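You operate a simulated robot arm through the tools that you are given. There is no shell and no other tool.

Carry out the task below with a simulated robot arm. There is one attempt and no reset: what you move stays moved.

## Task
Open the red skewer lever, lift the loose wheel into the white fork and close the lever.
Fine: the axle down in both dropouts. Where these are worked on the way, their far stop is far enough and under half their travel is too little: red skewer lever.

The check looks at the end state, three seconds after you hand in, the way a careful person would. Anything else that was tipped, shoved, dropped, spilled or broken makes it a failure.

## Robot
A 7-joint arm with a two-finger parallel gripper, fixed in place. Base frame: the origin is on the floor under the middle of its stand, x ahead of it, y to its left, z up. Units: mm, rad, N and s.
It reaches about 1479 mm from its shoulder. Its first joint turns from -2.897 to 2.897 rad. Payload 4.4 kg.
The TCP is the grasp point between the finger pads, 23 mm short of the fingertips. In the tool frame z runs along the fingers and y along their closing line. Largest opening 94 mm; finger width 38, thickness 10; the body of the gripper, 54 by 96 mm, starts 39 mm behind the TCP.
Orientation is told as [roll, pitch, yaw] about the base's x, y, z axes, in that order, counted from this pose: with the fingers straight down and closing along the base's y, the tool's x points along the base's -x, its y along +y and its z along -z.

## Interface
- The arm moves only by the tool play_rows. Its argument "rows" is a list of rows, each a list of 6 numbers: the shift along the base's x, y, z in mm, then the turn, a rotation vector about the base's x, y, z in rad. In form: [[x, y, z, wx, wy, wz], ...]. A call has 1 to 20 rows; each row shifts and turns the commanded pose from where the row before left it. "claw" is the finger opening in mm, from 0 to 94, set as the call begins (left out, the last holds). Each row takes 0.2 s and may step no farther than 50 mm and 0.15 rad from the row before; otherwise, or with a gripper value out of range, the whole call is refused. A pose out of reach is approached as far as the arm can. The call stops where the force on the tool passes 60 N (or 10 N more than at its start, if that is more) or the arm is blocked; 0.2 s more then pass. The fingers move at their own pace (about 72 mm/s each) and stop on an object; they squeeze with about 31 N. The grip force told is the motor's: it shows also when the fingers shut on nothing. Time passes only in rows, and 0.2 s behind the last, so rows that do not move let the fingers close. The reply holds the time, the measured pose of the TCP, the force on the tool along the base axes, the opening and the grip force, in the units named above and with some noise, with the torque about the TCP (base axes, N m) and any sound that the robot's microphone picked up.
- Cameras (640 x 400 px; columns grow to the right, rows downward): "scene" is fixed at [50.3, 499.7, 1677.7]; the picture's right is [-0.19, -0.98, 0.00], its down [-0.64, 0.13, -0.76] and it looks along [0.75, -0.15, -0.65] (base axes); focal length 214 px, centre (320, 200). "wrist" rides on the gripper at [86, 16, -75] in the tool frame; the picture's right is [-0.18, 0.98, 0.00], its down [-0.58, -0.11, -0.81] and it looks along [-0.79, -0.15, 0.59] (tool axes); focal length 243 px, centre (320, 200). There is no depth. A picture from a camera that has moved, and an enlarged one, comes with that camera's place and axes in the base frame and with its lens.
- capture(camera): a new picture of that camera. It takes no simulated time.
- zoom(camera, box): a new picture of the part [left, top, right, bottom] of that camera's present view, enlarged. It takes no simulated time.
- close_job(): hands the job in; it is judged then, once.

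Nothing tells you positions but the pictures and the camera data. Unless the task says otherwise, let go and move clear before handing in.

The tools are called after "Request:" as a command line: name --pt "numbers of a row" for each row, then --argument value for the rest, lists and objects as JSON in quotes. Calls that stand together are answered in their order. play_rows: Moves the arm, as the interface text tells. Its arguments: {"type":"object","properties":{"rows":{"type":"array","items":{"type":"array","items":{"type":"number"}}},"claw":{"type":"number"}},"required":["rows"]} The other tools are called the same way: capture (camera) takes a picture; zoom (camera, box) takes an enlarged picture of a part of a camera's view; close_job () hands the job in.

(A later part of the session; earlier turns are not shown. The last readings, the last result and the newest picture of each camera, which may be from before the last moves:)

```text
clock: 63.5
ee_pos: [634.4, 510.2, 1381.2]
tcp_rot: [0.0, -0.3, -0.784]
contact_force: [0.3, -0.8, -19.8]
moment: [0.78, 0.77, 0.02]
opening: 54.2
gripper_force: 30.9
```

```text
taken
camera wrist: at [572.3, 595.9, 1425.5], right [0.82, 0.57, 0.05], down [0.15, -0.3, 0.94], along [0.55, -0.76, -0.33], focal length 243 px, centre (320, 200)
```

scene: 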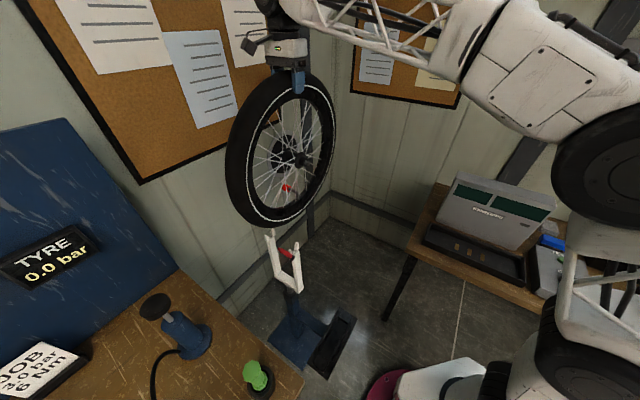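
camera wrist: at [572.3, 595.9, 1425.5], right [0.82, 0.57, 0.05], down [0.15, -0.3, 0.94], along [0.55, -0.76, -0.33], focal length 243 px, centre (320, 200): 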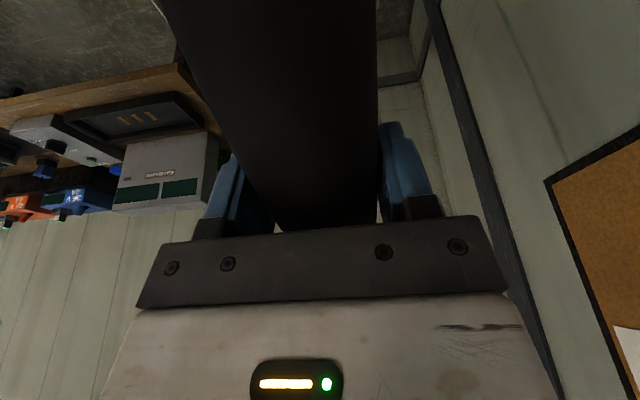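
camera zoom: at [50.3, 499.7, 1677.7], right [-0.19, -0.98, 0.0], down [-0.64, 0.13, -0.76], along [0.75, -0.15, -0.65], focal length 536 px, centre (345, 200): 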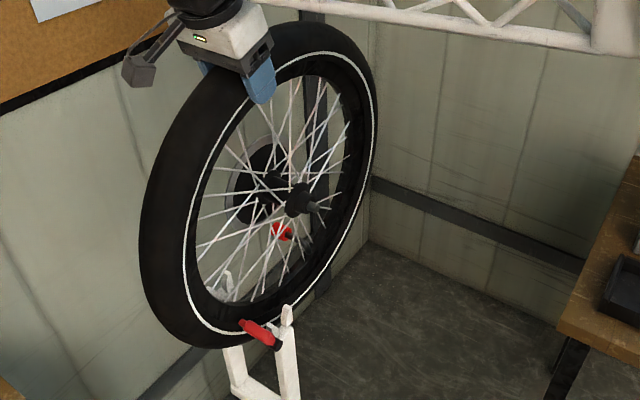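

Steady. The wheel is coming down between the legs. Lowering further to put the axle about 45 mm above the prong tips.

Request:
play_rows --pt "0 0 -8 0 0 0" --pt "0 0 -16 0 0 0" --pt "0 0 -18 0 0 0" --pt "0 0 -18 0 0 0" --pt "0 0 -16 0 0 0" --pt "0 0 -8 0 0 0" --pt "0 0 0 0 0 0"

Request:
zoom --camera "scene" --box '[250, 180, 350, 280]'

Request:
capture --camera "wrist"

```text
clock: 65.1
ee_pos: [633.9, 510.6, 1295.6]
tcp_rot: [0.0, -0.3, -0.787]
contact_force: [0.5, 0.2, -19.7]
moment: [0.73, 0.8, -0.01]
opening: 53.7
gripper_force: 30.7
```

```text
4.00 times, centred on (300, 230) of scene
camera zoom: at [50.3, 499.7, 1677.7], right [-0.19, -0.98, 0.0], down [-0.64, 0.13, -0.76], along [0.75, -0.15, -0.65], focal length 858 px, centre (400, 80)
```

zoom: 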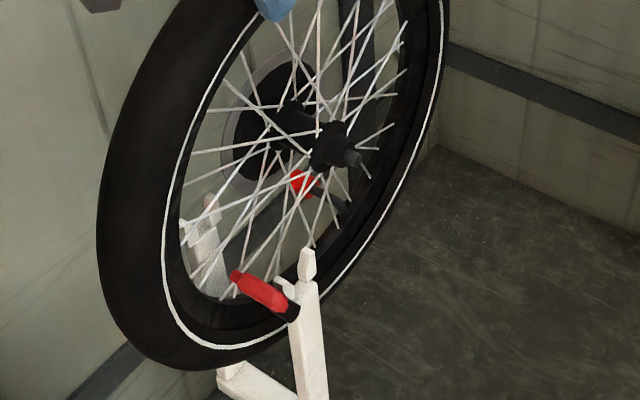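

```text
taken
camera wrist: at [571.9, 595.9, 1340.8], right [0.82, 0.57, 0.05], down [0.15, -0.3, 0.94], along [0.55, -0.76, -0.33], focal length 243 px, centre (320, 200)
```

wrist: 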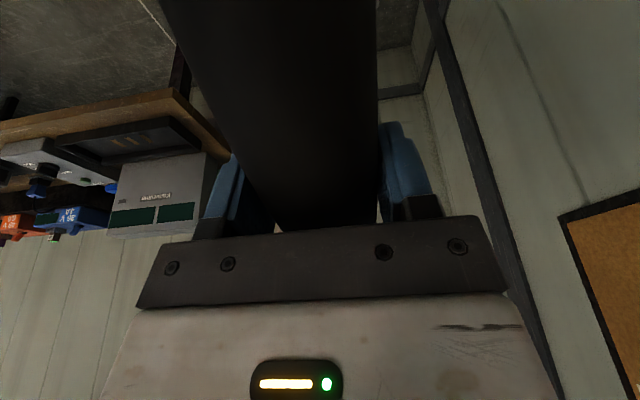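

Measurements agree: axle tip at u≈141, z≈1078; right slot centre u≈40. Sliding −u toward the slot, in two parts.

Request:
play_rows --pt "-6 6 0 0 0 0" --pt "-9 9 0 0 0 0" --pt "-9 9 0 0 0 0" --pt "-9 9 0 0 0 0" --pt "-9 9 0 0 0 0" --pt "-6 6 0 0 0 0" --pt "0 0 0 0 0 0"

Request:
zoom --camera "scene" --box '[250, 180, 350, 280]'

Request:
capture --camera "wrist"

```text
clock: 66.7
ee_pos: [586.7, 559.0, 1295.3]
tcp_rot: [0.0, -0.301, -0.786]
contact_force: [0.1, -0.5, -19.6]
moment: [0.72, 0.78, -0.01]
opening: 54.2
gripper_force: 31.0
```

```text
4.00 times, centred on (300, 230) of scene
camera zoom: at [50.3, 499.7, 1677.7], right [-0.19, -0.98, 0.0], down [-0.64, 0.13, -0.76], along [0.75, -0.15, -0.65], focal length 858 px, centre (400, 80)
```

zoom: 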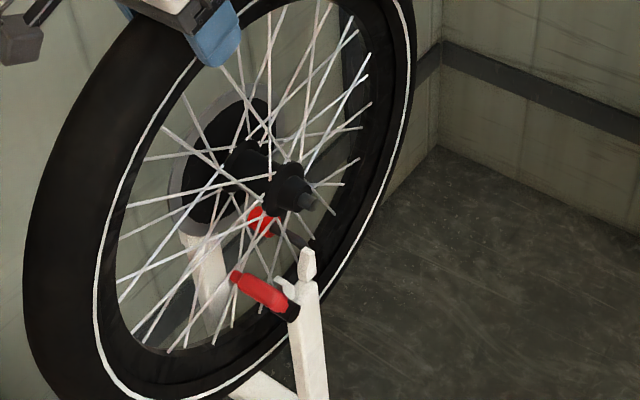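

```text
taken
camera wrist: at [524.1, 644.3, 1341.2], right [0.82, 0.57, 0.05], down [0.15, -0.3, 0.94], along [0.55, -0.76, -0.33], focal length 243 px, centre (320, 200)
```

wrist: 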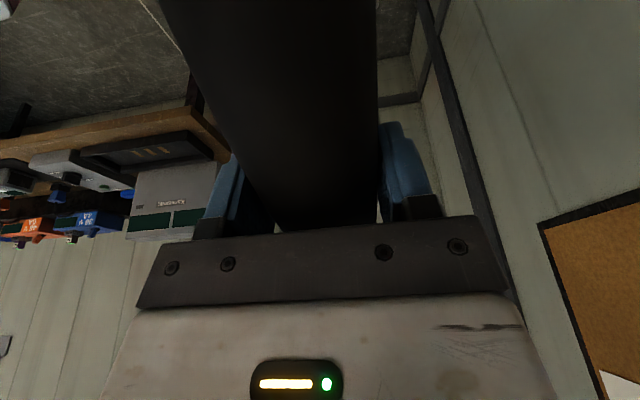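

No contact so far. Sliding the remaining ~34 mm.

Request:
play_rows --pt "-6 6 0 0 0 0" --pt "-7 7 0 0 0 0" --pt "-7 6 0 0 0 0" --pt "-4.5 4.5 0 0 0 0" --pt "0 0 0 0 0 0" --pt "0 0 0 0 0 0"

Request:
zoom --camera "scene" --box '[250, 200, 320, 270]'

Request:
zoom --camera "scene" --box '[270, 215, 310, 255]'

Request:
capture --camera "wrist"

```text
clock: 68.1
ee_pos: [560.9, 582.3, 1296.5]
tcp_rot: [-0.003, -0.301, -0.786]
contact_force: [-0.8, 0.1, -20.3]
moment: [0.71, 0.74, -0.01]
opening: 54.0
gripper_force: 30.8
```

```text
5.71 times, centred on (285, 235) of scene
camera zoom: at [50.3, 499.7, 1677.7], right [-0.19, -0.98, 0.0], down [-0.64, 0.13, -0.76], along [0.75, -0.15, -0.65], focal length 1226 px, centre (520, 0)
```

zoom: 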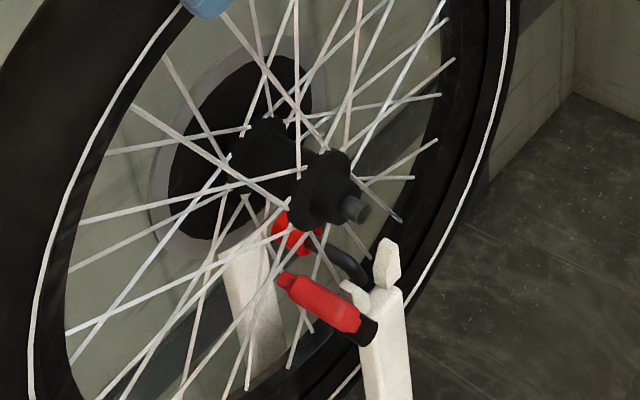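

```text
10.00 times, centred on (290, 235) of scene
camera zoom: at [50.3, 499.7, 1677.7], right [-0.19, -0.98, 0.0], down [-0.64, 0.13, -0.76], along [0.75, -0.15, -0.65], focal length 2145 px, centre (620, -150)
```

zoom: 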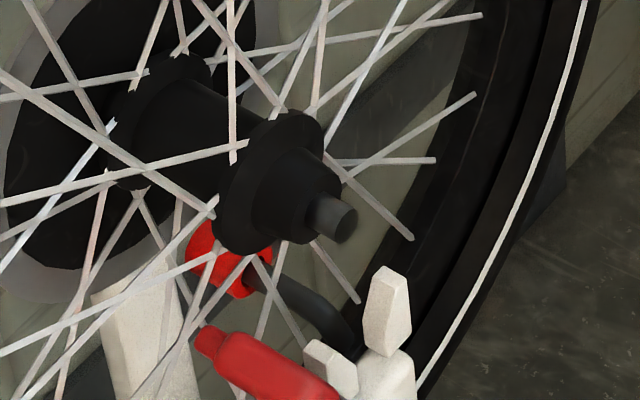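

```text
taken
camera wrist: at [499.1, 667.9, 1341.4], right [0.82, 0.57, 0.05], down [0.15, -0.3, 0.94], along [0.55, -0.76, -0.33], focal length 243 px, centre (320, 200)
```

wrist: 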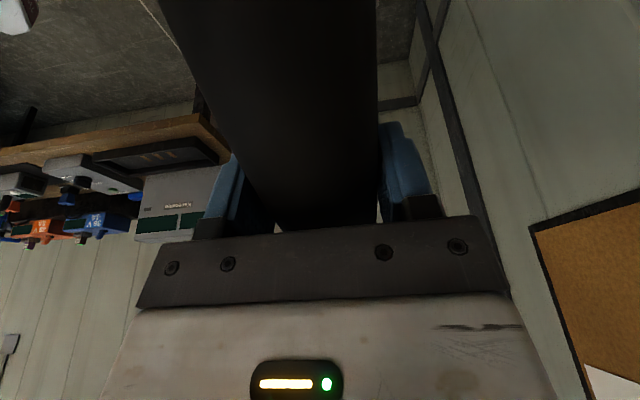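

Axle tip at u≈39.7, z≈1077; slot centre (between prong tips) at u≈41.4. I'll nudge +1.7 in u and +1.3 in n and lower until the axle is just above the prong tips.

Request:
play_rows --pt "2.1 -0.3 -6 0 0 0" --pt "0 0 -10 0 0 0" --pt "0 0 -10 0 0 0" --pt "0 0 -8 0 0 0" --pt "0 0 0 0 0 0" --pt "0 0 0 0 0 0"

Request:
zoom --camera "scene" --box '[270, 215, 310, 255]'

Request:
zoom --camera "scene" --box '[250, 200, 320, 270]'

```text
clock: 69.5
ee_pos: [563.7, 582.2, 1263.2]
tcp_rot: [0.0, -0.3, -0.785]
contact_force: [-0.7, 0.0, -19.1]
moment: [0.74, 0.76, -0.01]
opening: 54.0
gripper_force: 31.0
```

```text
10.00 times, centred on (290, 235) of scene
camera zoom: at [50.3, 499.7, 1677.7], right [-0.19, -0.98, 0.0], down [-0.64, 0.13, -0.76], along [0.75, -0.15, -0.65], focal length 2145 px, centre (620, -150)
```

zoom: 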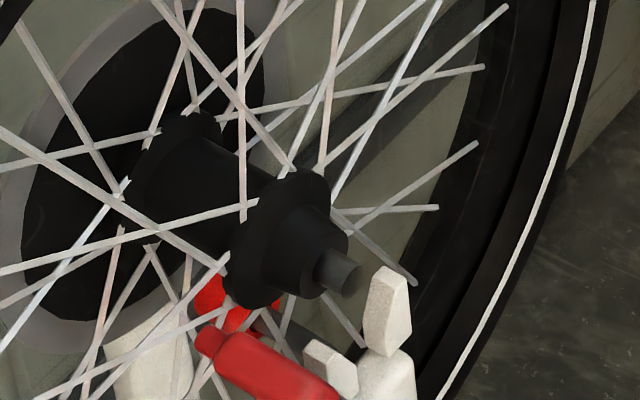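

```text
5.71 times, centred on (285, 235) of scene
camera zoom: at [50.3, 499.7, 1677.7], right [-0.19, -0.98, 0.0], down [-0.64, 0.13, -0.76], along [0.75, -0.15, -0.65], focal length 1226 px, centre (520, 0)
```

zoom: 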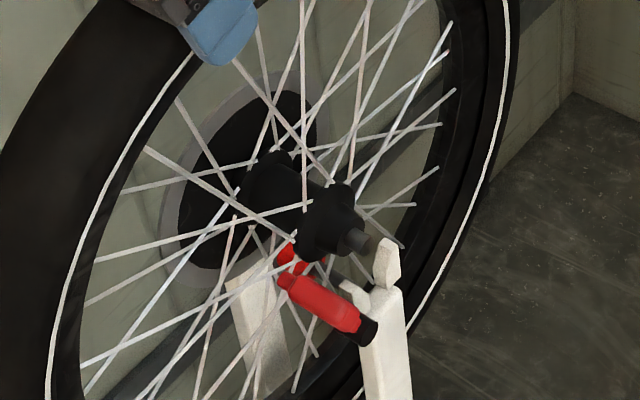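

Axle tip is at u≈40.7, z≈1041, aligned with the slot. Lowering slowly into the prongs, watching force.

Request:
play_rows --pt "0.3 -0.3 -4 0 0 0" --pt "0 0 -5 0 0 0" --pt "0 0 -5 0 0 0" --pt "0 0 -4 0 0 0" --pt "0 0 0 0 0 0"

Request:
zoom --camera "scene" --box '[270, 220, 310, 260]'

Request:
zoom --camera "scene" --box '[250, 200, 320, 270]'

```text
clock: 70.7
ee_pos: [564.7, 581.8, 1243.6]
tcp_rot: [0.001, -0.3, -0.785]
contact_force: [-0.6, 0.0, -19.7]
moment: [0.72, 0.76, -0.01]
opening: 54.2
gripper_force: 31.1
```

```text
10.00 times, centred on (290, 240) of scene
camera zoom: at [50.3, 499.7, 1677.7], right [-0.19, -0.98, 0.0], down [-0.64, 0.13, -0.76], along [0.75, -0.15, -0.65], focal length 2145 px, centre (620, -200)
```

zoom: 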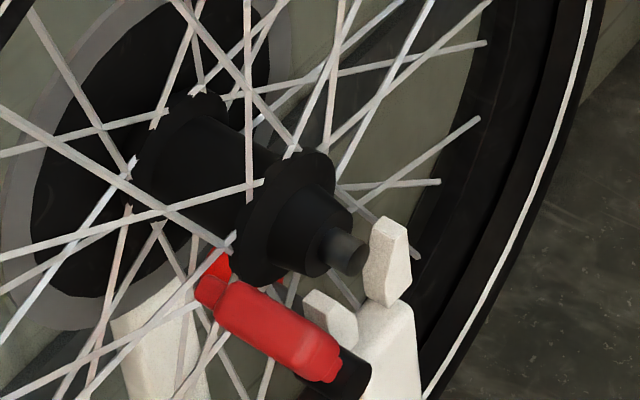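

```text
5.71 times, centred on (285, 235) of scene
camera zoom: at [50.3, 499.7, 1677.7], right [-0.19, -0.98, 0.0], down [-0.64, 0.13, -0.76], along [0.75, -0.15, -0.65], focal length 1226 px, centre (520, 0)
```

zoom: 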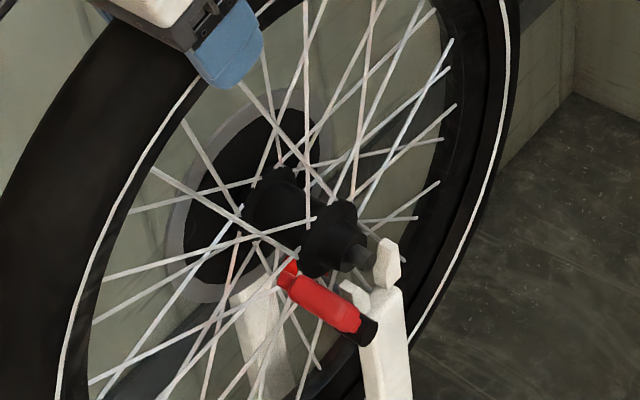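

Between the prongs, still no contact. Continuing down in small steps until it seats.

Request:
play_rows --pt "-0.8 0.6 -4 0 0 0" --pt "0 0 -4 0 0 0" --pt "0 0 -4 0 0 0" --pt "0 0 -3 0 0 0" --pt "0 0 0 0 0 0"

Request:
zoom --camera "scene" --box '[270, 220, 310, 260]'

```text
clock: 71.9
ee_pos: [563.4, 581.2, 1229.5]
tcp_rot: [-0.002, -0.3, -0.785]
contact_force: [0.2, -0.4, -20.0]
moment: [0.76, 0.74, 0.01]
opening: 53.9
gripper_force: 30.7
```

```text
10.00 times, centred on (290, 240) of scene
camera zoom: at [50.3, 499.7, 1677.7], right [-0.19, -0.98, 0.0], down [-0.64, 0.13, -0.76], along [0.75, -0.15, -0.65], focal length 2145 px, centre (620, -200)
```

zoom: 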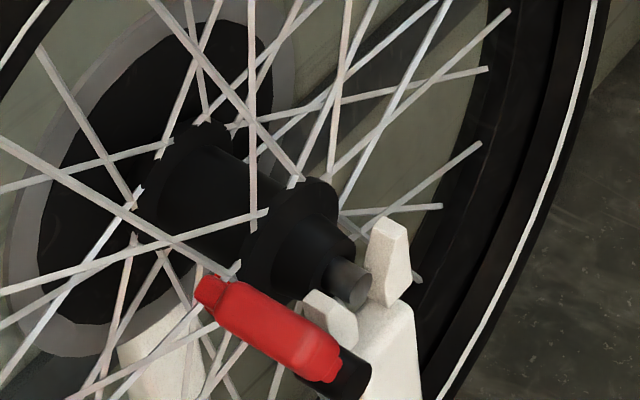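

Axle is between the prongs. Continuing down gently.

Request:
play_rows --pt "0 0 -3 0 0 0" --pt "0 0 -3 0 0 0" --pt "0 0 -3 0 0 0" --pt "0 0 -3 0 0 0" --pt "0 0 0 0 0 0"

Request:
zoom --camera "scene" --box '[270, 220, 310, 260]'

```text
clock: 73.1
ee_pos: [562.9, 582.6, 1216.2]
tcp_rot: [0.0, -0.301, -0.785]
contact_force: [-1.3, -0.2, -19.7]
moment: [0.74, 0.77, 0.03]
opening: 53.7
gripper_force: 30.7
```

```text
10.00 times, centred on (290, 240) of scene
camera zoom: at [50.3, 499.7, 1677.7], right [-0.19, -0.98, 0.0], down [-0.64, 0.13, -0.76], along [0.75, -0.15, -0.65], focal length 2145 px, centre (620, -200)
```

zoom: 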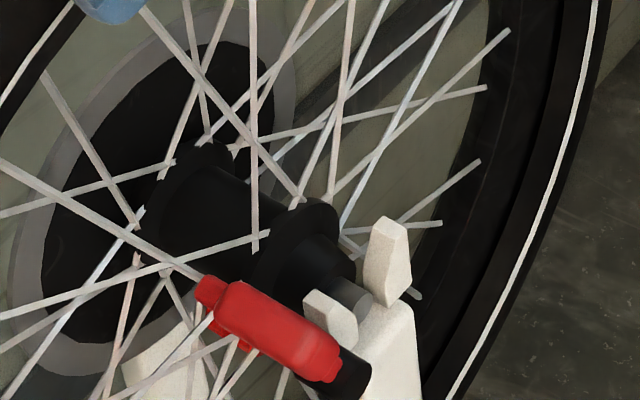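

Request:
play_rows --pt "0 0 -2.5 0 0 0" --pt "0 0 -2.5 0 0 0" --pt "0 0 -2.5 0 0 0" --pt "0 0 0 0 0 0"

Request:
zoom --camera "scene" --box '[270, 220, 310, 260]'

```text
clock: 74.1
ee_pos: [563.3, 582.7, 1214.0]
tcp_rot: [0.008, -0.3, -0.788]
contact_force: [0.7, 14.9, 50.6]
moment: [-0.08, -0.64, 0.18]
opening: 53.4
gripper_force: 30.4
```

```text
10.00 times, centred on (290, 240) of scene
camera zoom: at [50.3, 499.7, 1677.7], right [-0.19, -0.98, 0.0], down [-0.64, 0.13, -0.76], along [0.75, -0.15, -0.65], focal length 2145 px, centre (620, -200)
```

zoom: 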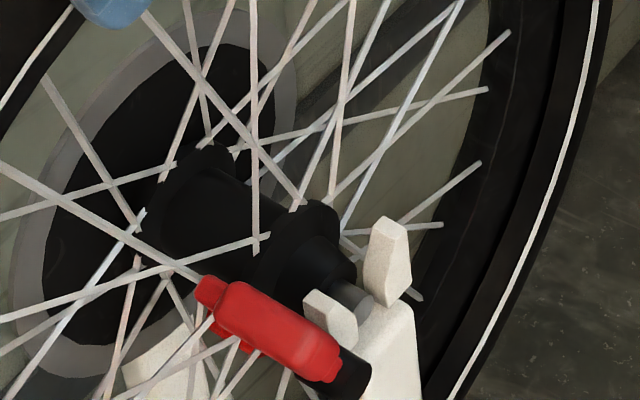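

Contact: the axle has bottomed out at about TCP z≈1215. Easing the command up so the wheel rests without being pressed.

Request:
play_rows --pt "0 0 2 0 0 0" --pt "0 0 2 0 0 0" --pt "0 0 0 0 0 0"

Request:
capture --camera "scene"

Request:
zoom --camera "scene" --box '[240, 200, 320, 280]'

Request:
capture --camera "wrist"

```text
clock: 74.9
ee_pos: [562.6, 582.8, 1213.0]
tcp_rot: [0.0, -0.3, -0.787]
contact_force: [8.7, 16.8, 32.6]
moment: [0.25, -0.73, 0.53]
opening: 53.8
gripper_force: 30.3
```

```text
taken
```

scene: 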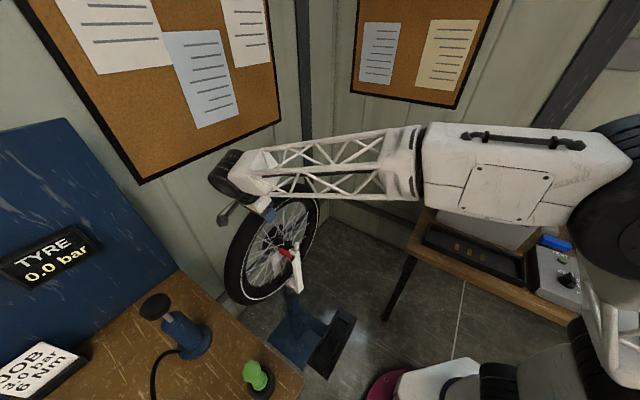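

```text
5.00 times, centred on (280, 240) of scene
camera zoom: at [50.3, 499.7, 1677.7], right [-0.19, -0.98, 0.0], down [-0.64, 0.13, -0.76], along [0.75, -0.15, -0.65], focal length 1072 px, centre (520, 0)
```

zoom: 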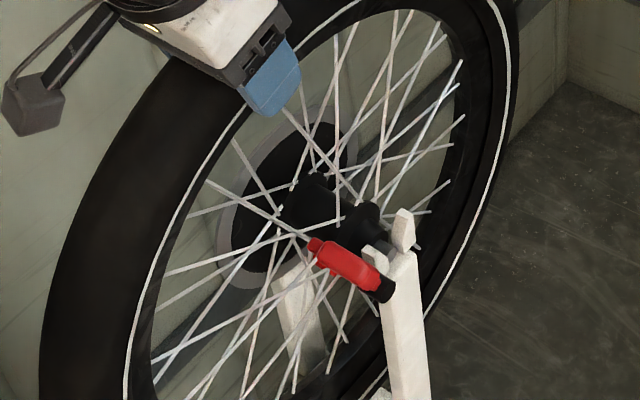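

```text
taken
camera wrist: at [500.7, 667.9, 1258.2], right [0.82, 0.57, 0.05], down [0.15, -0.3, 0.94], along [0.55, -0.76, -0.33], focal length 243 px, centre (320, 200)
```

wrist: 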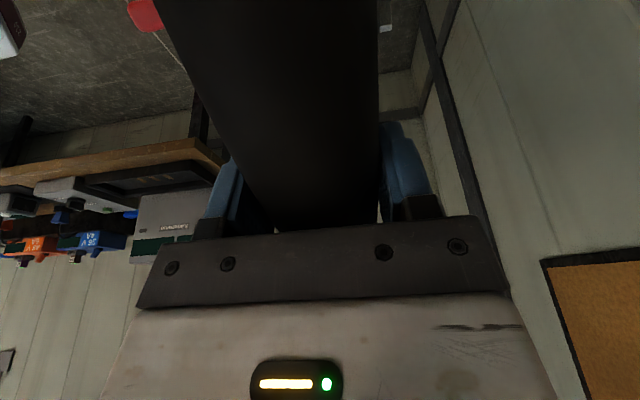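

Request:
play_rows --pt "0 0 2 0 0 0" --pt "0 0 2 0 0 0" --pt "0 0 0 0 0 0"

Request:
zoom --camera "scene" --box '[270, 220, 310, 260]'

```text
clock: 75.7
ee_pos: [563.2, 581.6, 1214.2]
tcp_rot: [-0.004, -0.301, -0.785]
contact_force: [0.1, 0.3, -20.3]
moment: [0.75, 0.76, -0.01]
opening: 54.0
gripper_force: 31.1
```

```text
10.00 times, centred on (290, 240) of scene
camera zoom: at [50.3, 499.7, 1677.7], right [-0.19, -0.98, 0.0], down [-0.64, 0.13, -0.76], along [0.75, -0.15, -0.65], focal length 2145 px, centre (620, -200)
```

zoom: 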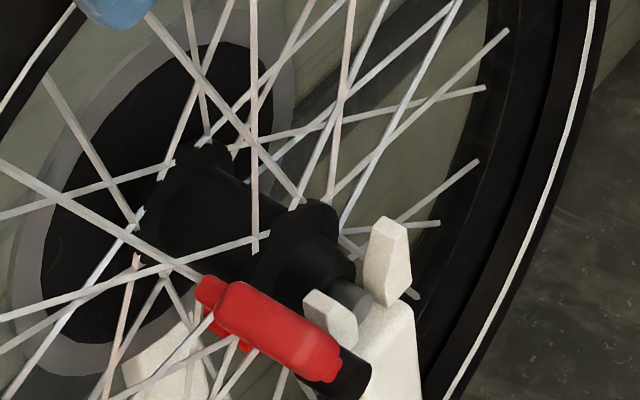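

The weight is back on the gripper just above the seat, and the earlier press showed the support was balanced on both sides, so both axle ends are in their dropouts. I'll set it down by ~2 mm and open the fingers.

Request:
play_rows --pt "0 0 -1.5 0 0 0" --pt "0 0 -1.0 0 0 0" --pt "0 0 0 0 0 0"

Request:
zoom --camera "scene" --box '[240, 200, 320, 280]'

```text
clock: 76.5
ee_pos: [563.0, 581.7, 1214.4]
tcp_rot: [-0.001, -0.301, -0.785]
contact_force: [1.5, -4.2, -20.8]
moment: [-0.16, 0.54, -0.3]
opening: 53.9
gripper_force: 31.0
```

```text
5.00 times, centred on (280, 240) of scene
camera zoom: at [50.3, 499.7, 1677.7], right [-0.19, -0.98, 0.0], down [-0.64, 0.13, -0.76], along [0.75, -0.15, -0.65], focal length 1072 px, centre (520, 0)
```

zoom: 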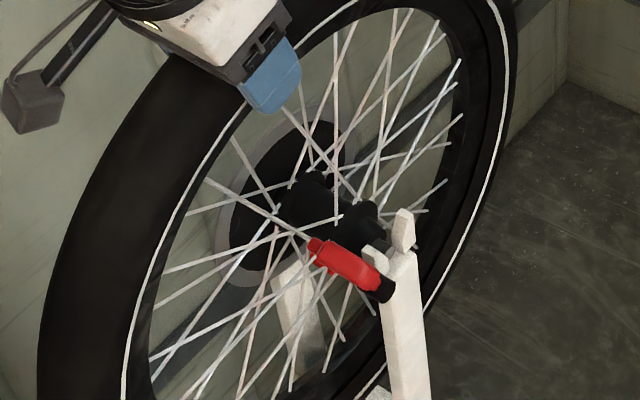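

Request:
play_rows --pt "0 0 -1.0 0 0 0" --pt "0 0 0 0 0 0" --pt "0 0 0 0 0 0"

```text
clock: 77.3
ee_pos: [563.4, 581.4, 1213.9]
tcp_rot: [0.0, -0.301, -0.784]
contact_force: [3.7, -1.7, -18.2]
moment: [0.24, -0.01, -0.02]
opening: 54.1
gripper_force: 31.0
```

There's a small +u reaction at the axle, so it is brushing the −u prongs. Shifting +u by 2 mm and easing down further.

Request:
play_rows --pt "1.4 -1.4 0 0 0 0" --pt "0 0 -1.5 0 0 0" --pt "0 0 0 0 0 0" --pt "0 0 0 0 0 0"

Request:
zoom --camera "scene" --box '[270, 220, 310, 260]'

```text
clock: 78.3
ee_pos: [564.9, 580.7, 1213.3]
tcp_rot: [0.002, -0.3, -0.786]
contact_force: [0.7, 3.4, 2.6]
moment: [-0.22, 0.6, 0.08]
opening: 53.8
gripper_force: 30.9
```

```text
10.00 times, centred on (290, 240) of scene
camera zoom: at [50.3, 499.7, 1677.7], right [-0.19, -0.98, 0.0], down [-0.64, 0.13, -0.76], along [0.75, -0.15, -0.65], focal length 2145 px, centre (620, -200)
```

zoom: 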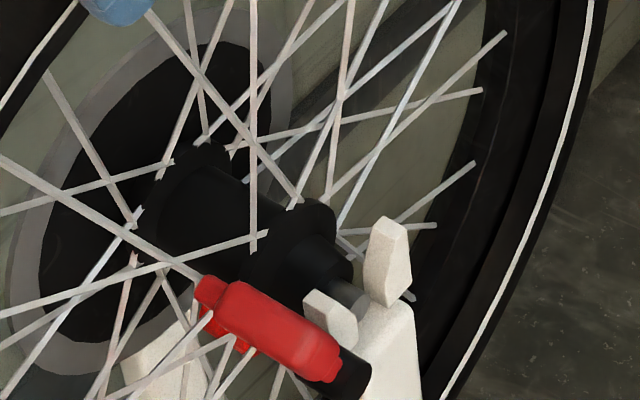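

The wheel's weight is now carried by the fork with almost no residual force. Opening the fingers.

Request:
play_rows --claw 94 --pt "0 0 0 0 0 0" --pt "0 0 0 0 0 0" --pt "0 0 0 0 0 0" --pt "0 0 0 0 0 0"

Request:
capture --camera "wrist"

Request:
zoom --camera "scene" --box '[240, 200, 320, 280]'

Request:
zoom --camera "scene" --box '[270, 220, 310, 260]'

```text
clock: 79.3
ee_pos: [565.5, 579.9, 1213.0]
tcp_rot: [0.0, -0.301, -0.785]
contact_force: [-0.7, -0.7, 0.0]
moment: [0.0, 0.01, 0.03]
opening: 93.9
gripper_force: 0.0
```

```text
taken
camera wrist: at [502.4, 666.5, 1258.2], right [0.82, 0.57, 0.05], down [0.15, -0.3, 0.94], along [0.55, -0.76, -0.33], focal length 243 px, centre (320, 200)
```

wrist: 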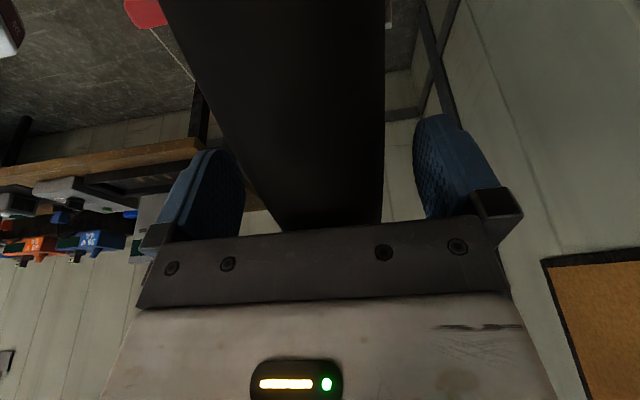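

```text
5.00 times, centred on (280, 240) of scene
camera zoom: at [50.3, 499.7, 1677.7], right [-0.19, -0.98, 0.0], down [-0.64, 0.13, -0.76], along [0.75, -0.15, -0.65], focal length 1072 px, centre (520, 0)
```

zoom: 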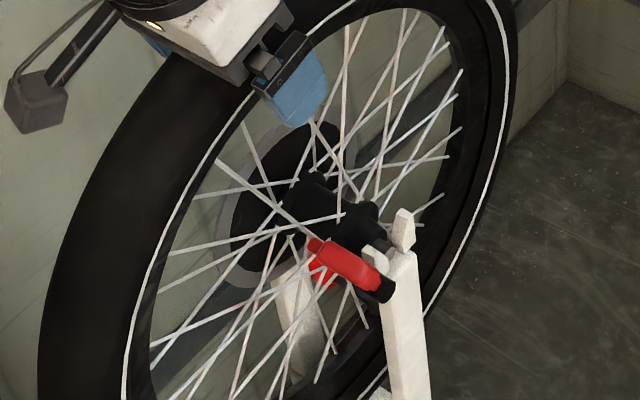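

```text
10.00 times, centred on (290, 240) of scene
camera zoom: at [50.3, 499.7, 1677.7], right [-0.19, -0.98, 0.0], down [-0.64, 0.13, -0.76], along [0.75, -0.15, -0.65], focal length 2145 px, centre (620, -200)
```

zoom: 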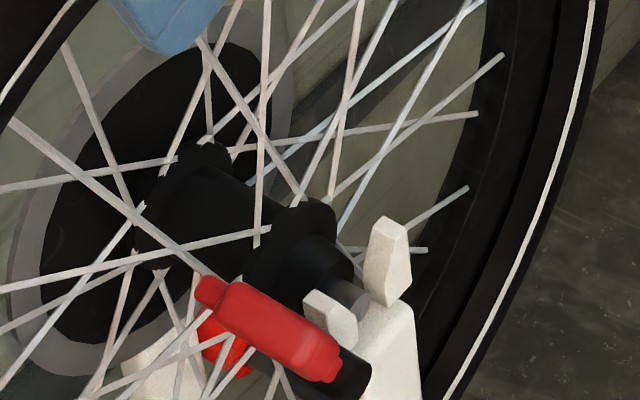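

The wheel stays in the fork after release. Retracting the gripper radially, then levelling it above the wheel.

Request:
play_rows --pt "-4.2 4.2 14 0 0 0" --pt "-4.2 4.2 14 0 0 0" --pt "-4.2 4.2 18 0 0 0" --pt "-4.2 4.2 18 0 0 0" --pt "0 0 20 0 0 0" --pt "0 0 10 0.0707 0.0707 0" --pt "0 0 10 0.0707 0.0707 0" --pt "0 0 10 0.0707 0.0707 0" --pt "0 0 0 0 0 0"

Request:
capture --camera "wrist"

Request:
zoom --camera "scene" --box '[220, 170, 340, 310]'

```text
clock: 81.3
ee_pos: [547.1, 597.5, 1327.2]
tcp_rot: [0.0, -0.001, -0.786]
contact_force: [-0.4, 0.4, 0.5]
moment: [0.02, -0.01, 0.01]
opening: 93.9
gripper_force: 0.0
```

```text
taken
camera wrist: at [498.4, 670.4, 1400.8], right [0.83, 0.56, 0.0], down [0.33, -0.49, 0.81], along [0.45, -0.67, -0.59], focal length 243 px, centre (320, 200)
```

wrist: 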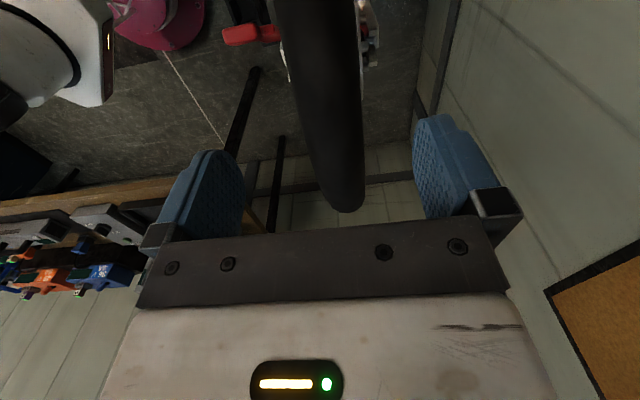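

```text
2.86 times, centred on (280, 240) of scene
camera zoom: at [50.3, 499.7, 1677.7], right [-0.19, -0.98, 0.0], down [-0.64, 0.13, -0.76], along [0.75, -0.15, -0.65], focal length 613 px, centre (434, 86)
```

zoom: 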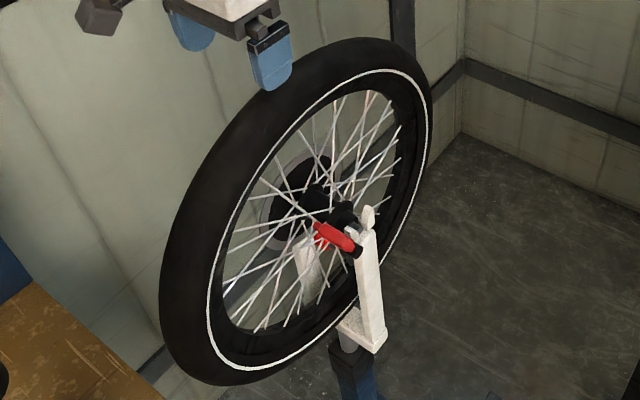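

Request:
zoom --camera "wrist" --box '[200, 0, 420, 130]'

Request:
zoom --camera "wrist" --box '[335, 0, 405, 80]'

Request:
zoom --camera "scene" --box '[270, 220, 310, 260]'

```text
2.91 times, centred on (310, 65) of wrist
camera zoom: at [498.4, 670.4, 1400.8], right [0.83, 0.56, 0.0], down [0.33, -0.49, 0.81], along [0.45, -0.67, -0.59], focal length 706 px, centre (349, 593)
```

zoom: 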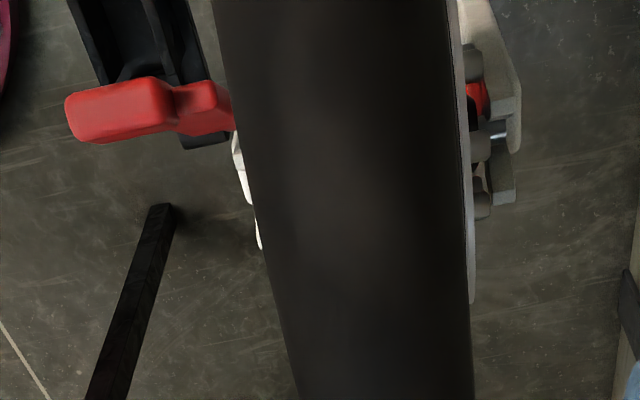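

```text
5.00 times, centred on (370, 40) of wrist
camera zoom: at [498.4, 670.4, 1400.8], right [0.83, 0.56, 0.0], down [0.33, -0.49, 0.81], along [0.45, -0.67, -0.59], focal length 1213 px, centre (70, 1000)
```

zoom: 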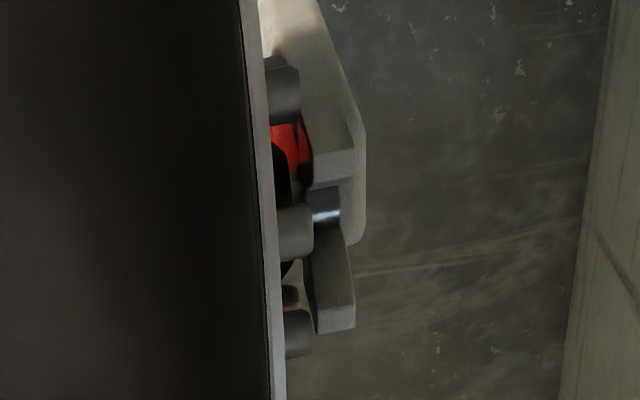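

```text
10.00 times, centred on (290, 240) of scene
camera zoom: at [50.3, 499.7, 1677.7], right [-0.19, -0.98, 0.0], down [-0.64, 0.13, -0.76], along [0.75, -0.15, -0.65], focal length 2145 px, centre (620, -200)
```

zoom: 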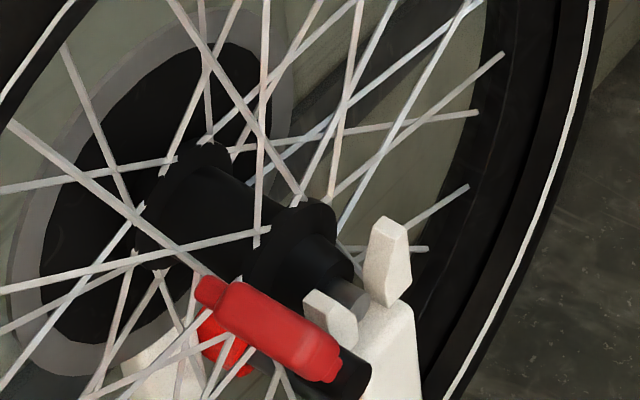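

Seen from above, the left axle end sits between the left prongs too, so both sides are down. Now I'll close the fingers and move to the −u side of the raised lever to push it shut.

Request:
play_rows --claw 0 --pt "-22 -6 0 0 0 0" --pt "-22 -6 0 0 0 0" --pt "-22 -6 0 0 0 0" --pt "-22 -6 0 0 0 0" --pt "-19 -6 0 0 0 0" --pt "0 0 -30 0 0 0" --pt "0 0 -40 0 0 0" --pt "0 0 -40 0 0 0" --pt "0 0 0 0 0 0"

Request:
capture --camera "wrist"

Request:
zoom --camera "scene" --box '[220, 170, 340, 310]'

```text
clock: 83.3
ee_pos: [438.7, 566.4, 1216.2]
tcp_rot: [0.001, -0.001, -0.785]
contact_force: [0.3, -0.1, 0.8]
moment: [0.02, 0.01, -0.01]
opening: 0.0
gripper_force: 31.1
```

```text
taken
camera wrist: at [389.2, 639.5, 1290.5], right [0.83, 0.56, 0.0], down [0.33, -0.49, 0.81], along [0.46, -0.67, -0.59], focal length 243 px, centre (320, 200)
```

wrist: 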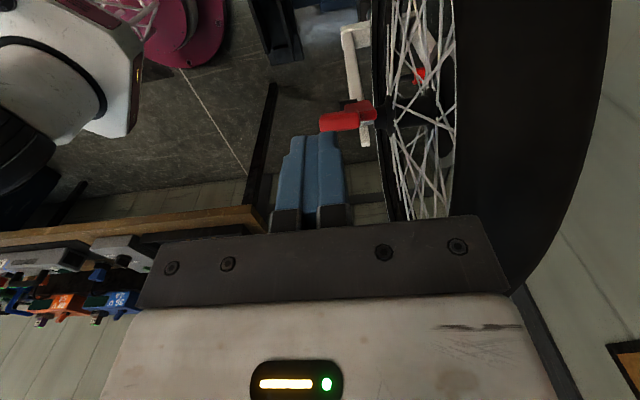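

```text
2.86 times, centred on (280, 240) of scene
camera zoom: at [50.3, 499.7, 1677.7], right [-0.19, -0.98, 0.0], down [-0.64, 0.13, -0.76], along [0.75, -0.15, -0.65], focal length 613 px, centre (434, 86)
```

zoom: 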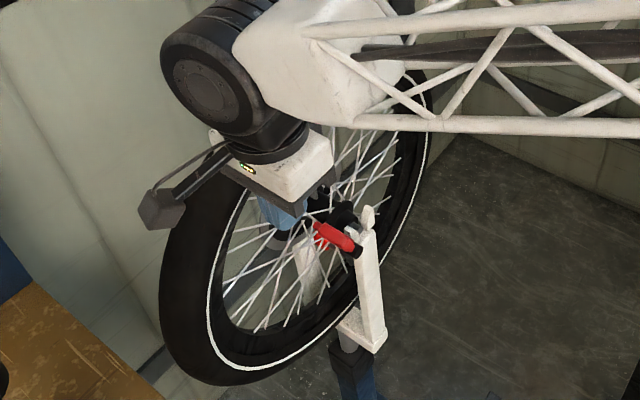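

Clear of the tyre, and the handle (n≈700–739) lines up with the fingers. Nudging +n 4 mm and descending on the −u side of the lever.

Request:
play_rows --pt "3 3 -30 0 0 0" --pt "0 0 -35 0 0 0" --pt "0 0 -35 0 0 0" --pt "0 0 -29 0 0 0" --pt "0 0 0 0 0 0"

Request:
capture --camera "wrist"

Request:
zoom --camera "scene" --box '[240, 200, 320, 280]'

```text
clock: 84.5
ee_pos: [443.1, 570.5, 1088.2]
tcp_rot: [-0.002, 0.001, -0.785]
contact_force: [-0.4, 0.3, 0.6]
moment: [-0.02, 0.02, 0.02]
opening: 0.0
gripper_force: 30.9
```

```text
taken
camera wrist: at [393.5, 643.2, 1161.9], right [0.83, 0.56, 0.0], down [0.33, -0.49, 0.81], along [0.46, -0.67, -0.59], focal length 243 px, centre (320, 200)
```

wrist: 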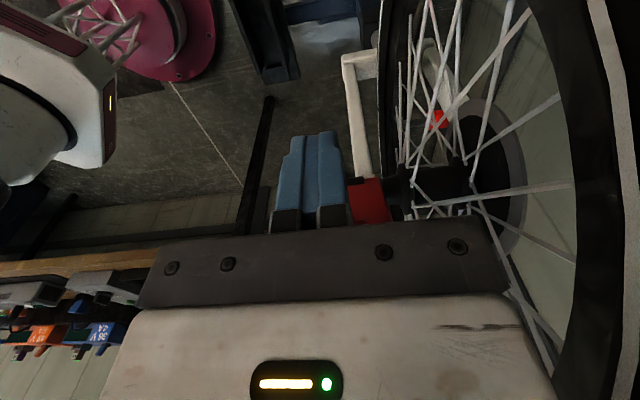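

```text
5.00 times, centred on (280, 240) of scene
camera zoom: at [50.3, 499.7, 1677.7], right [-0.19, -0.98, 0.0], down [-0.64, 0.13, -0.76], along [0.75, -0.15, -0.65], focal length 1072 px, centre (520, 0)
```

zoom: 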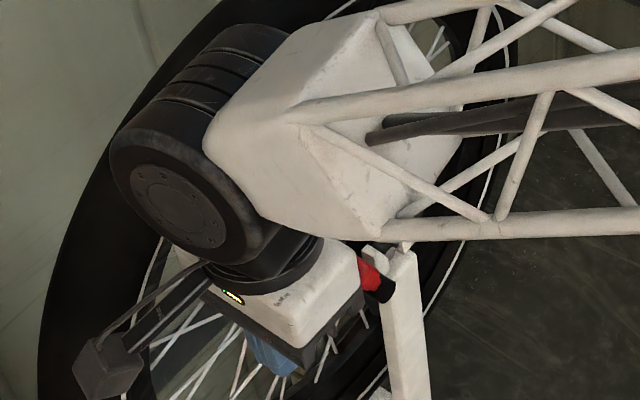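

In position beside the lever. Sweeping +u to push the lever back over the top.

Request:
play_rows --pt "5 -5 0 0 0 0" --pt "5 -5 0 0 0 0" --pt "4 -4 0 0 0 0" --pt "4 -4 0 0 0 0" --pt "4 -4 0 0 0 0" --pt "4 -4 0 0 0 0" --pt "4 -4 0 0 0 0" --pt "4 -4 0 0 0 0" --pt "4 -4 0 0 0 0" --pt "0 0 0 0 0 0"

Request:
capture --camera "wrist"

Request:
zoom --camera "scene" --box '[240, 200, 320, 280]'

```text
clock: 86.7
ee_pos: [482.1, 532.0, 1087.6]
tcp_rot: [0.002, 0.001, -0.784]
contact_force: [0.3, 0.5, 0.5]
moment: [0.0, -0.01, -0.01]
opening: 0.0
gripper_force: 31.3
```

```text
taken
camera wrist: at [432.1, 605.8, 1161.9], right [0.83, 0.56, 0.0], down [0.33, -0.49, 0.81], along [0.46, -0.67, -0.59], focal length 243 px, centre (320, 200)
```

wrist: 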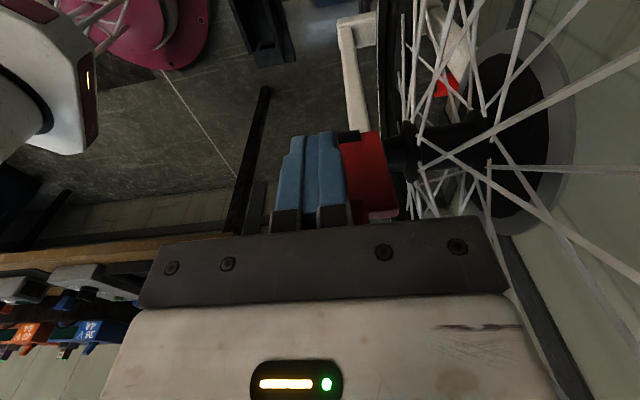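

```text
5.00 times, centred on (280, 240) of scene
camera zoom: at [50.3, 499.7, 1677.7], right [-0.19, -0.98, 0.0], down [-0.64, 0.13, -0.76], along [0.75, -0.15, -0.65], focal length 1072 px, centre (520, 0)
```

zoom: 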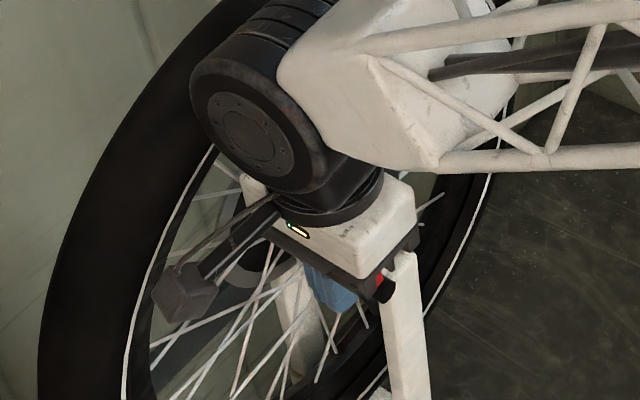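

Lever is moving with no resistance. Continuing past vertical.

Request:
play_rows --pt "4 -4 0 0 0 0" --pt "4 -4 0 0 0 0" --pt "4 -4 0 0 0 0" --pt "4 -4 0 0 0 0" --pt "4 -4 0 0 0 0" --pt "4 -4 -1 0 0 0" --pt "4 -4 -1 0 0 0" --pt "4 -4 -1 0 0 0" --pt "0 0 0 0 0 0"

Request:
capture --camera "wrist"

Request:
zoom --camera "scene" --box '[250, 200, 330, 280]'

```text
clock: 88.7
ee_pos: [513.8, 500.8, 1085.0]
tcp_rot: [0.0, -0.001, -0.785]
contact_force: [-0.4, -0.1, 0.3]
moment: [0.02, 0.02, -0.03]
opening: 0.1
gripper_force: 31.4
```

```text
taken
camera wrist: at [464.0, 574.0, 1159.2], right [0.83, 0.56, 0.0], down [0.33, -0.49, 0.81], along [0.46, -0.67, -0.59], focal length 243 px, centre (320, 200)
```

wrist: 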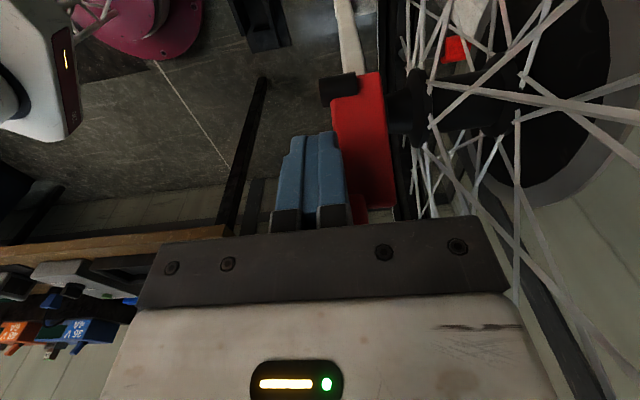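

```text
5.00 times, centred on (290, 240) of scene
camera zoom: at [50.3, 499.7, 1677.7], right [-0.19, -0.98, 0.0], down [-0.64, 0.13, -0.76], along [0.75, -0.15, -0.65], focal length 1072 px, centre (470, 0)
```

zoom: 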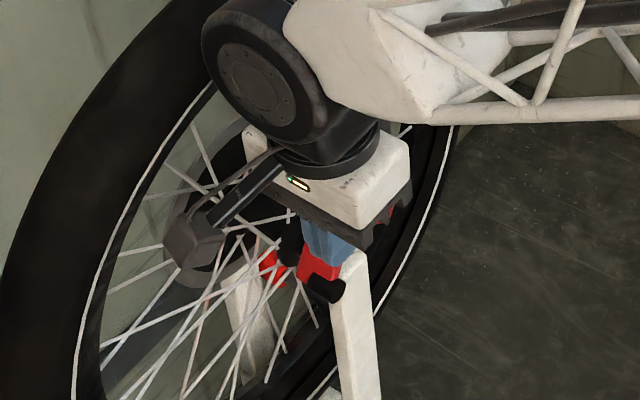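

Lever is at about 60° on the closing side. Continuing a bit further before pressing from above.

Request:
play_rows --pt "4 -4 0 0 0 0" --pt "4 -4 0 0 0 0" --pt "4 -4 0 0 0 0" --pt "4 -4 0 0 0 0" --pt "0 0 0 0 0 0"

Request:
capture --camera "wrist"

Request:
zoom --camera "scene" --box '[250, 200, 330, 280]'

```text
clock: 89.9
ee_pos: [529.8, 485.3, 1085.7]
tcp_rot: [-0.001, -0.002, -0.784]
contact_force: [0.0, -0.8, 0.0]
moment: [-0.04, 0.0, -0.02]
opening: 0.0
gripper_force: 31.0
```

```text
taken
camera wrist: at [479.9, 557.7, 1159.3], right [0.83, 0.56, 0.0], down [0.33, -0.49, 0.81], along [0.46, -0.67, -0.59], focal length 243 px, centre (320, 200)
```

wrist: 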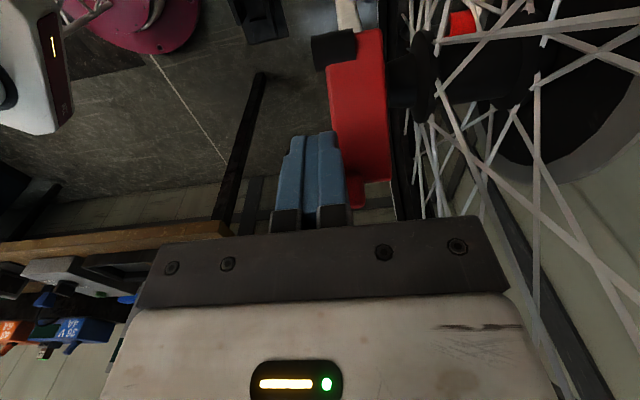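

```text
5.00 times, centred on (290, 240) of scene
camera zoom: at [50.3, 499.7, 1677.7], right [-0.19, -0.98, 0.0], down [-0.64, 0.13, -0.76], along [0.75, -0.15, -0.65], focal length 1072 px, centre (470, 0)
```

zoom: 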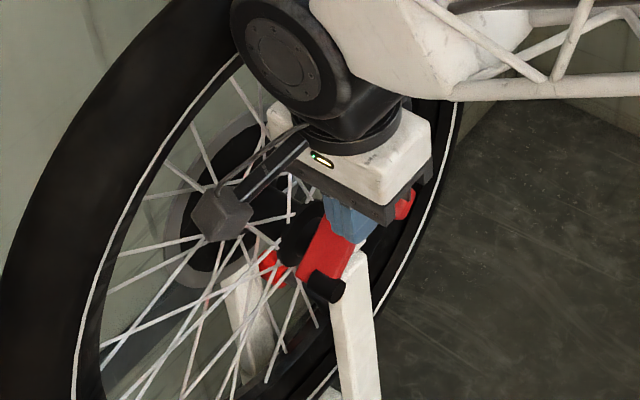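

Request:
play_rows --pt "4 -4 -2 0 0 0" --pt "4 -4 -3 0 0 0" --pt "4 -4 -3 0 0 0" --pt "4 -4 -3 0 0 0" --pt "4 -4 -4 0 0 0" --pt "0 0 0 0 0 0"

Request:
capture --camera "wrist"

Request:
zoom --camera "scene" --box '[250, 200, 330, 280]'

```text
clock: 91.3
ee_pos: [548.9, 465.0, 1069.2]
tcp_rot: [0.0, 0.0, -0.787]
contact_force: [0.0, 0.3, -0.4]
moment: [0.0, -0.03, 0.02]
opening: 0.0
gripper_force: 31.2
```

```text
taken
camera wrist: at [500.4, 537.2, 1144.0], right [0.83, 0.56, 0.0], down [0.33, -0.49, 0.81], along [0.45, -0.67, -0.59], focal length 243 px, centre (320, 200)
```

wrist: 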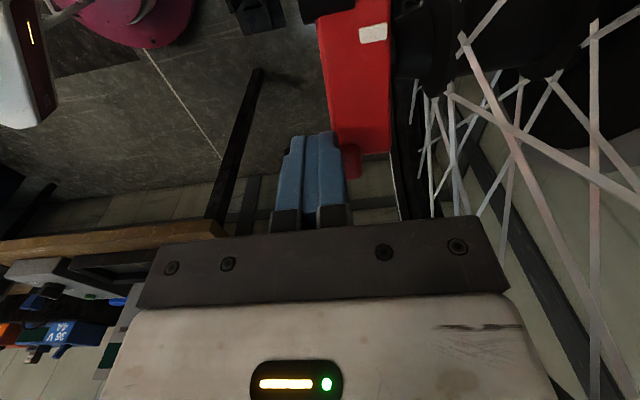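

```text
5.00 times, centred on (290, 240) of scene
camera zoom: at [50.3, 499.7, 1677.7], right [-0.19, -0.98, 0.0], down [-0.64, 0.13, -0.76], along [0.75, -0.15, -0.65], focal length 1072 px, centre (470, 0)
```

zoom: 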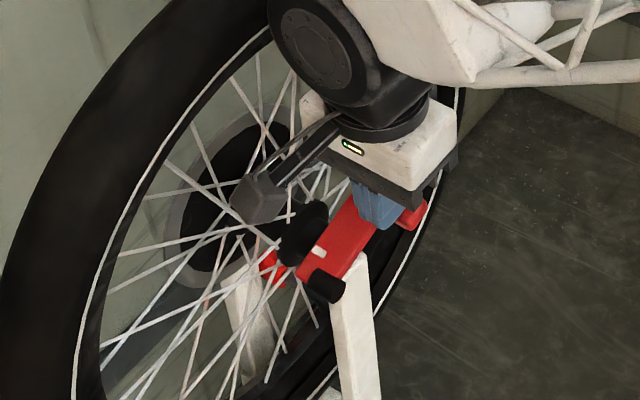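

Lever is nearly down. Pressing it the rest of the way along the arc.

Request:
play_rows --pt "3 -3 -3 0 0 0" --pt "3 -3 -4 0 0 0" --pt "3 -3 -4 0 0 0" --pt "3 -3 -4 0 0 0" --pt "0 0 0 0 0 0"

Request:
capture --camera "wrist"

Request:
zoom --camera "scene" --box '[250, 200, 330, 280]'

```text
clock: 92.5
ee_pos: [562.3, 452.4, 1054.0]
tcp_rot: [-0.001, -0.001, -0.786]
contact_force: [-0.1, -0.1, 0.4]
moment: [-0.01, 0.0, 0.04]
opening: 0.0
gripper_force: 31.4
```

```text
taken
camera wrist: at [513.2, 525.5, 1128.8], right [0.83, 0.56, 0.0], down [0.33, -0.49, 0.81], along [0.46, -0.67, -0.59], focal length 243 px, centre (320, 200)
```

wrist: 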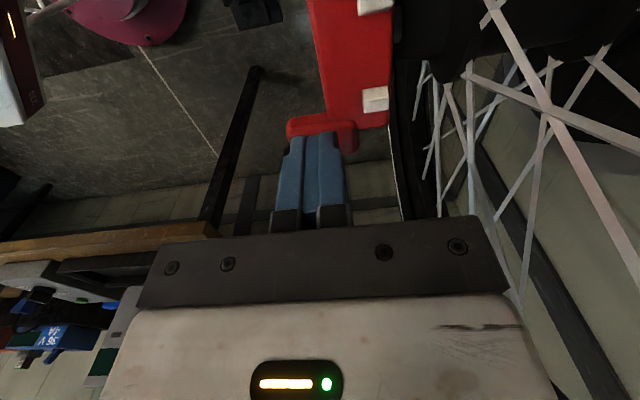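

```text
5.00 times, centred on (290, 240) of scene
camera zoom: at [50.3, 499.7, 1677.7], right [-0.19, -0.98, 0.0], down [-0.64, 0.13, -0.76], along [0.75, -0.15, -0.65], focal length 1072 px, centre (470, 0)
```

zoom: 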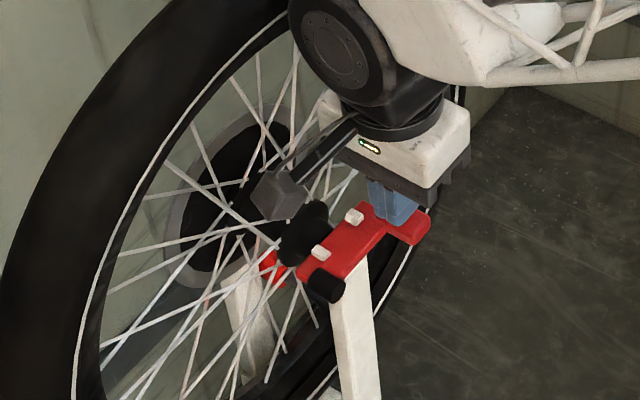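

Both prong tips now show through the lever as at the start. Pressing the last few millimetres until it stops.

Request:
play_rows --pt "1 -1 -2 0 0 0" --pt "0 0 -2 0 0 0" --pt "0 0 -2 0 0 0" --pt "0 0 -1.5 0 0 0" --pt "0 0 0 0 0 0"

Request:
zoom --camera "scene" --box '[250, 200, 330, 280]'

```text
clock: 93.7
ee_pos: [564.1, 452.5, 1046.0]
tcp_rot: [0.001, 0.0, -0.786]
contact_force: [0.3, -0.2, 0.8]
moment: [-0.01, 0.03, 0.01]
opening: 0.0
gripper_force: 31.0
```

```text
5.00 times, centred on (290, 240) of scene
camera zoom: at [50.3, 499.7, 1677.7], right [-0.19, -0.98, 0.0], down [-0.64, 0.13, -0.76], along [0.75, -0.15, -0.65], focal length 1072 px, centre (470, 0)
```

zoom: 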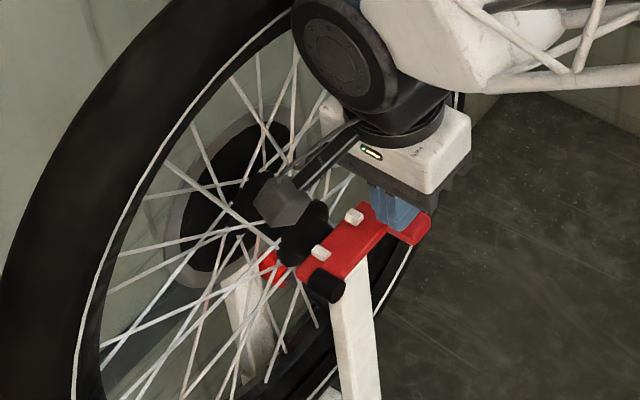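

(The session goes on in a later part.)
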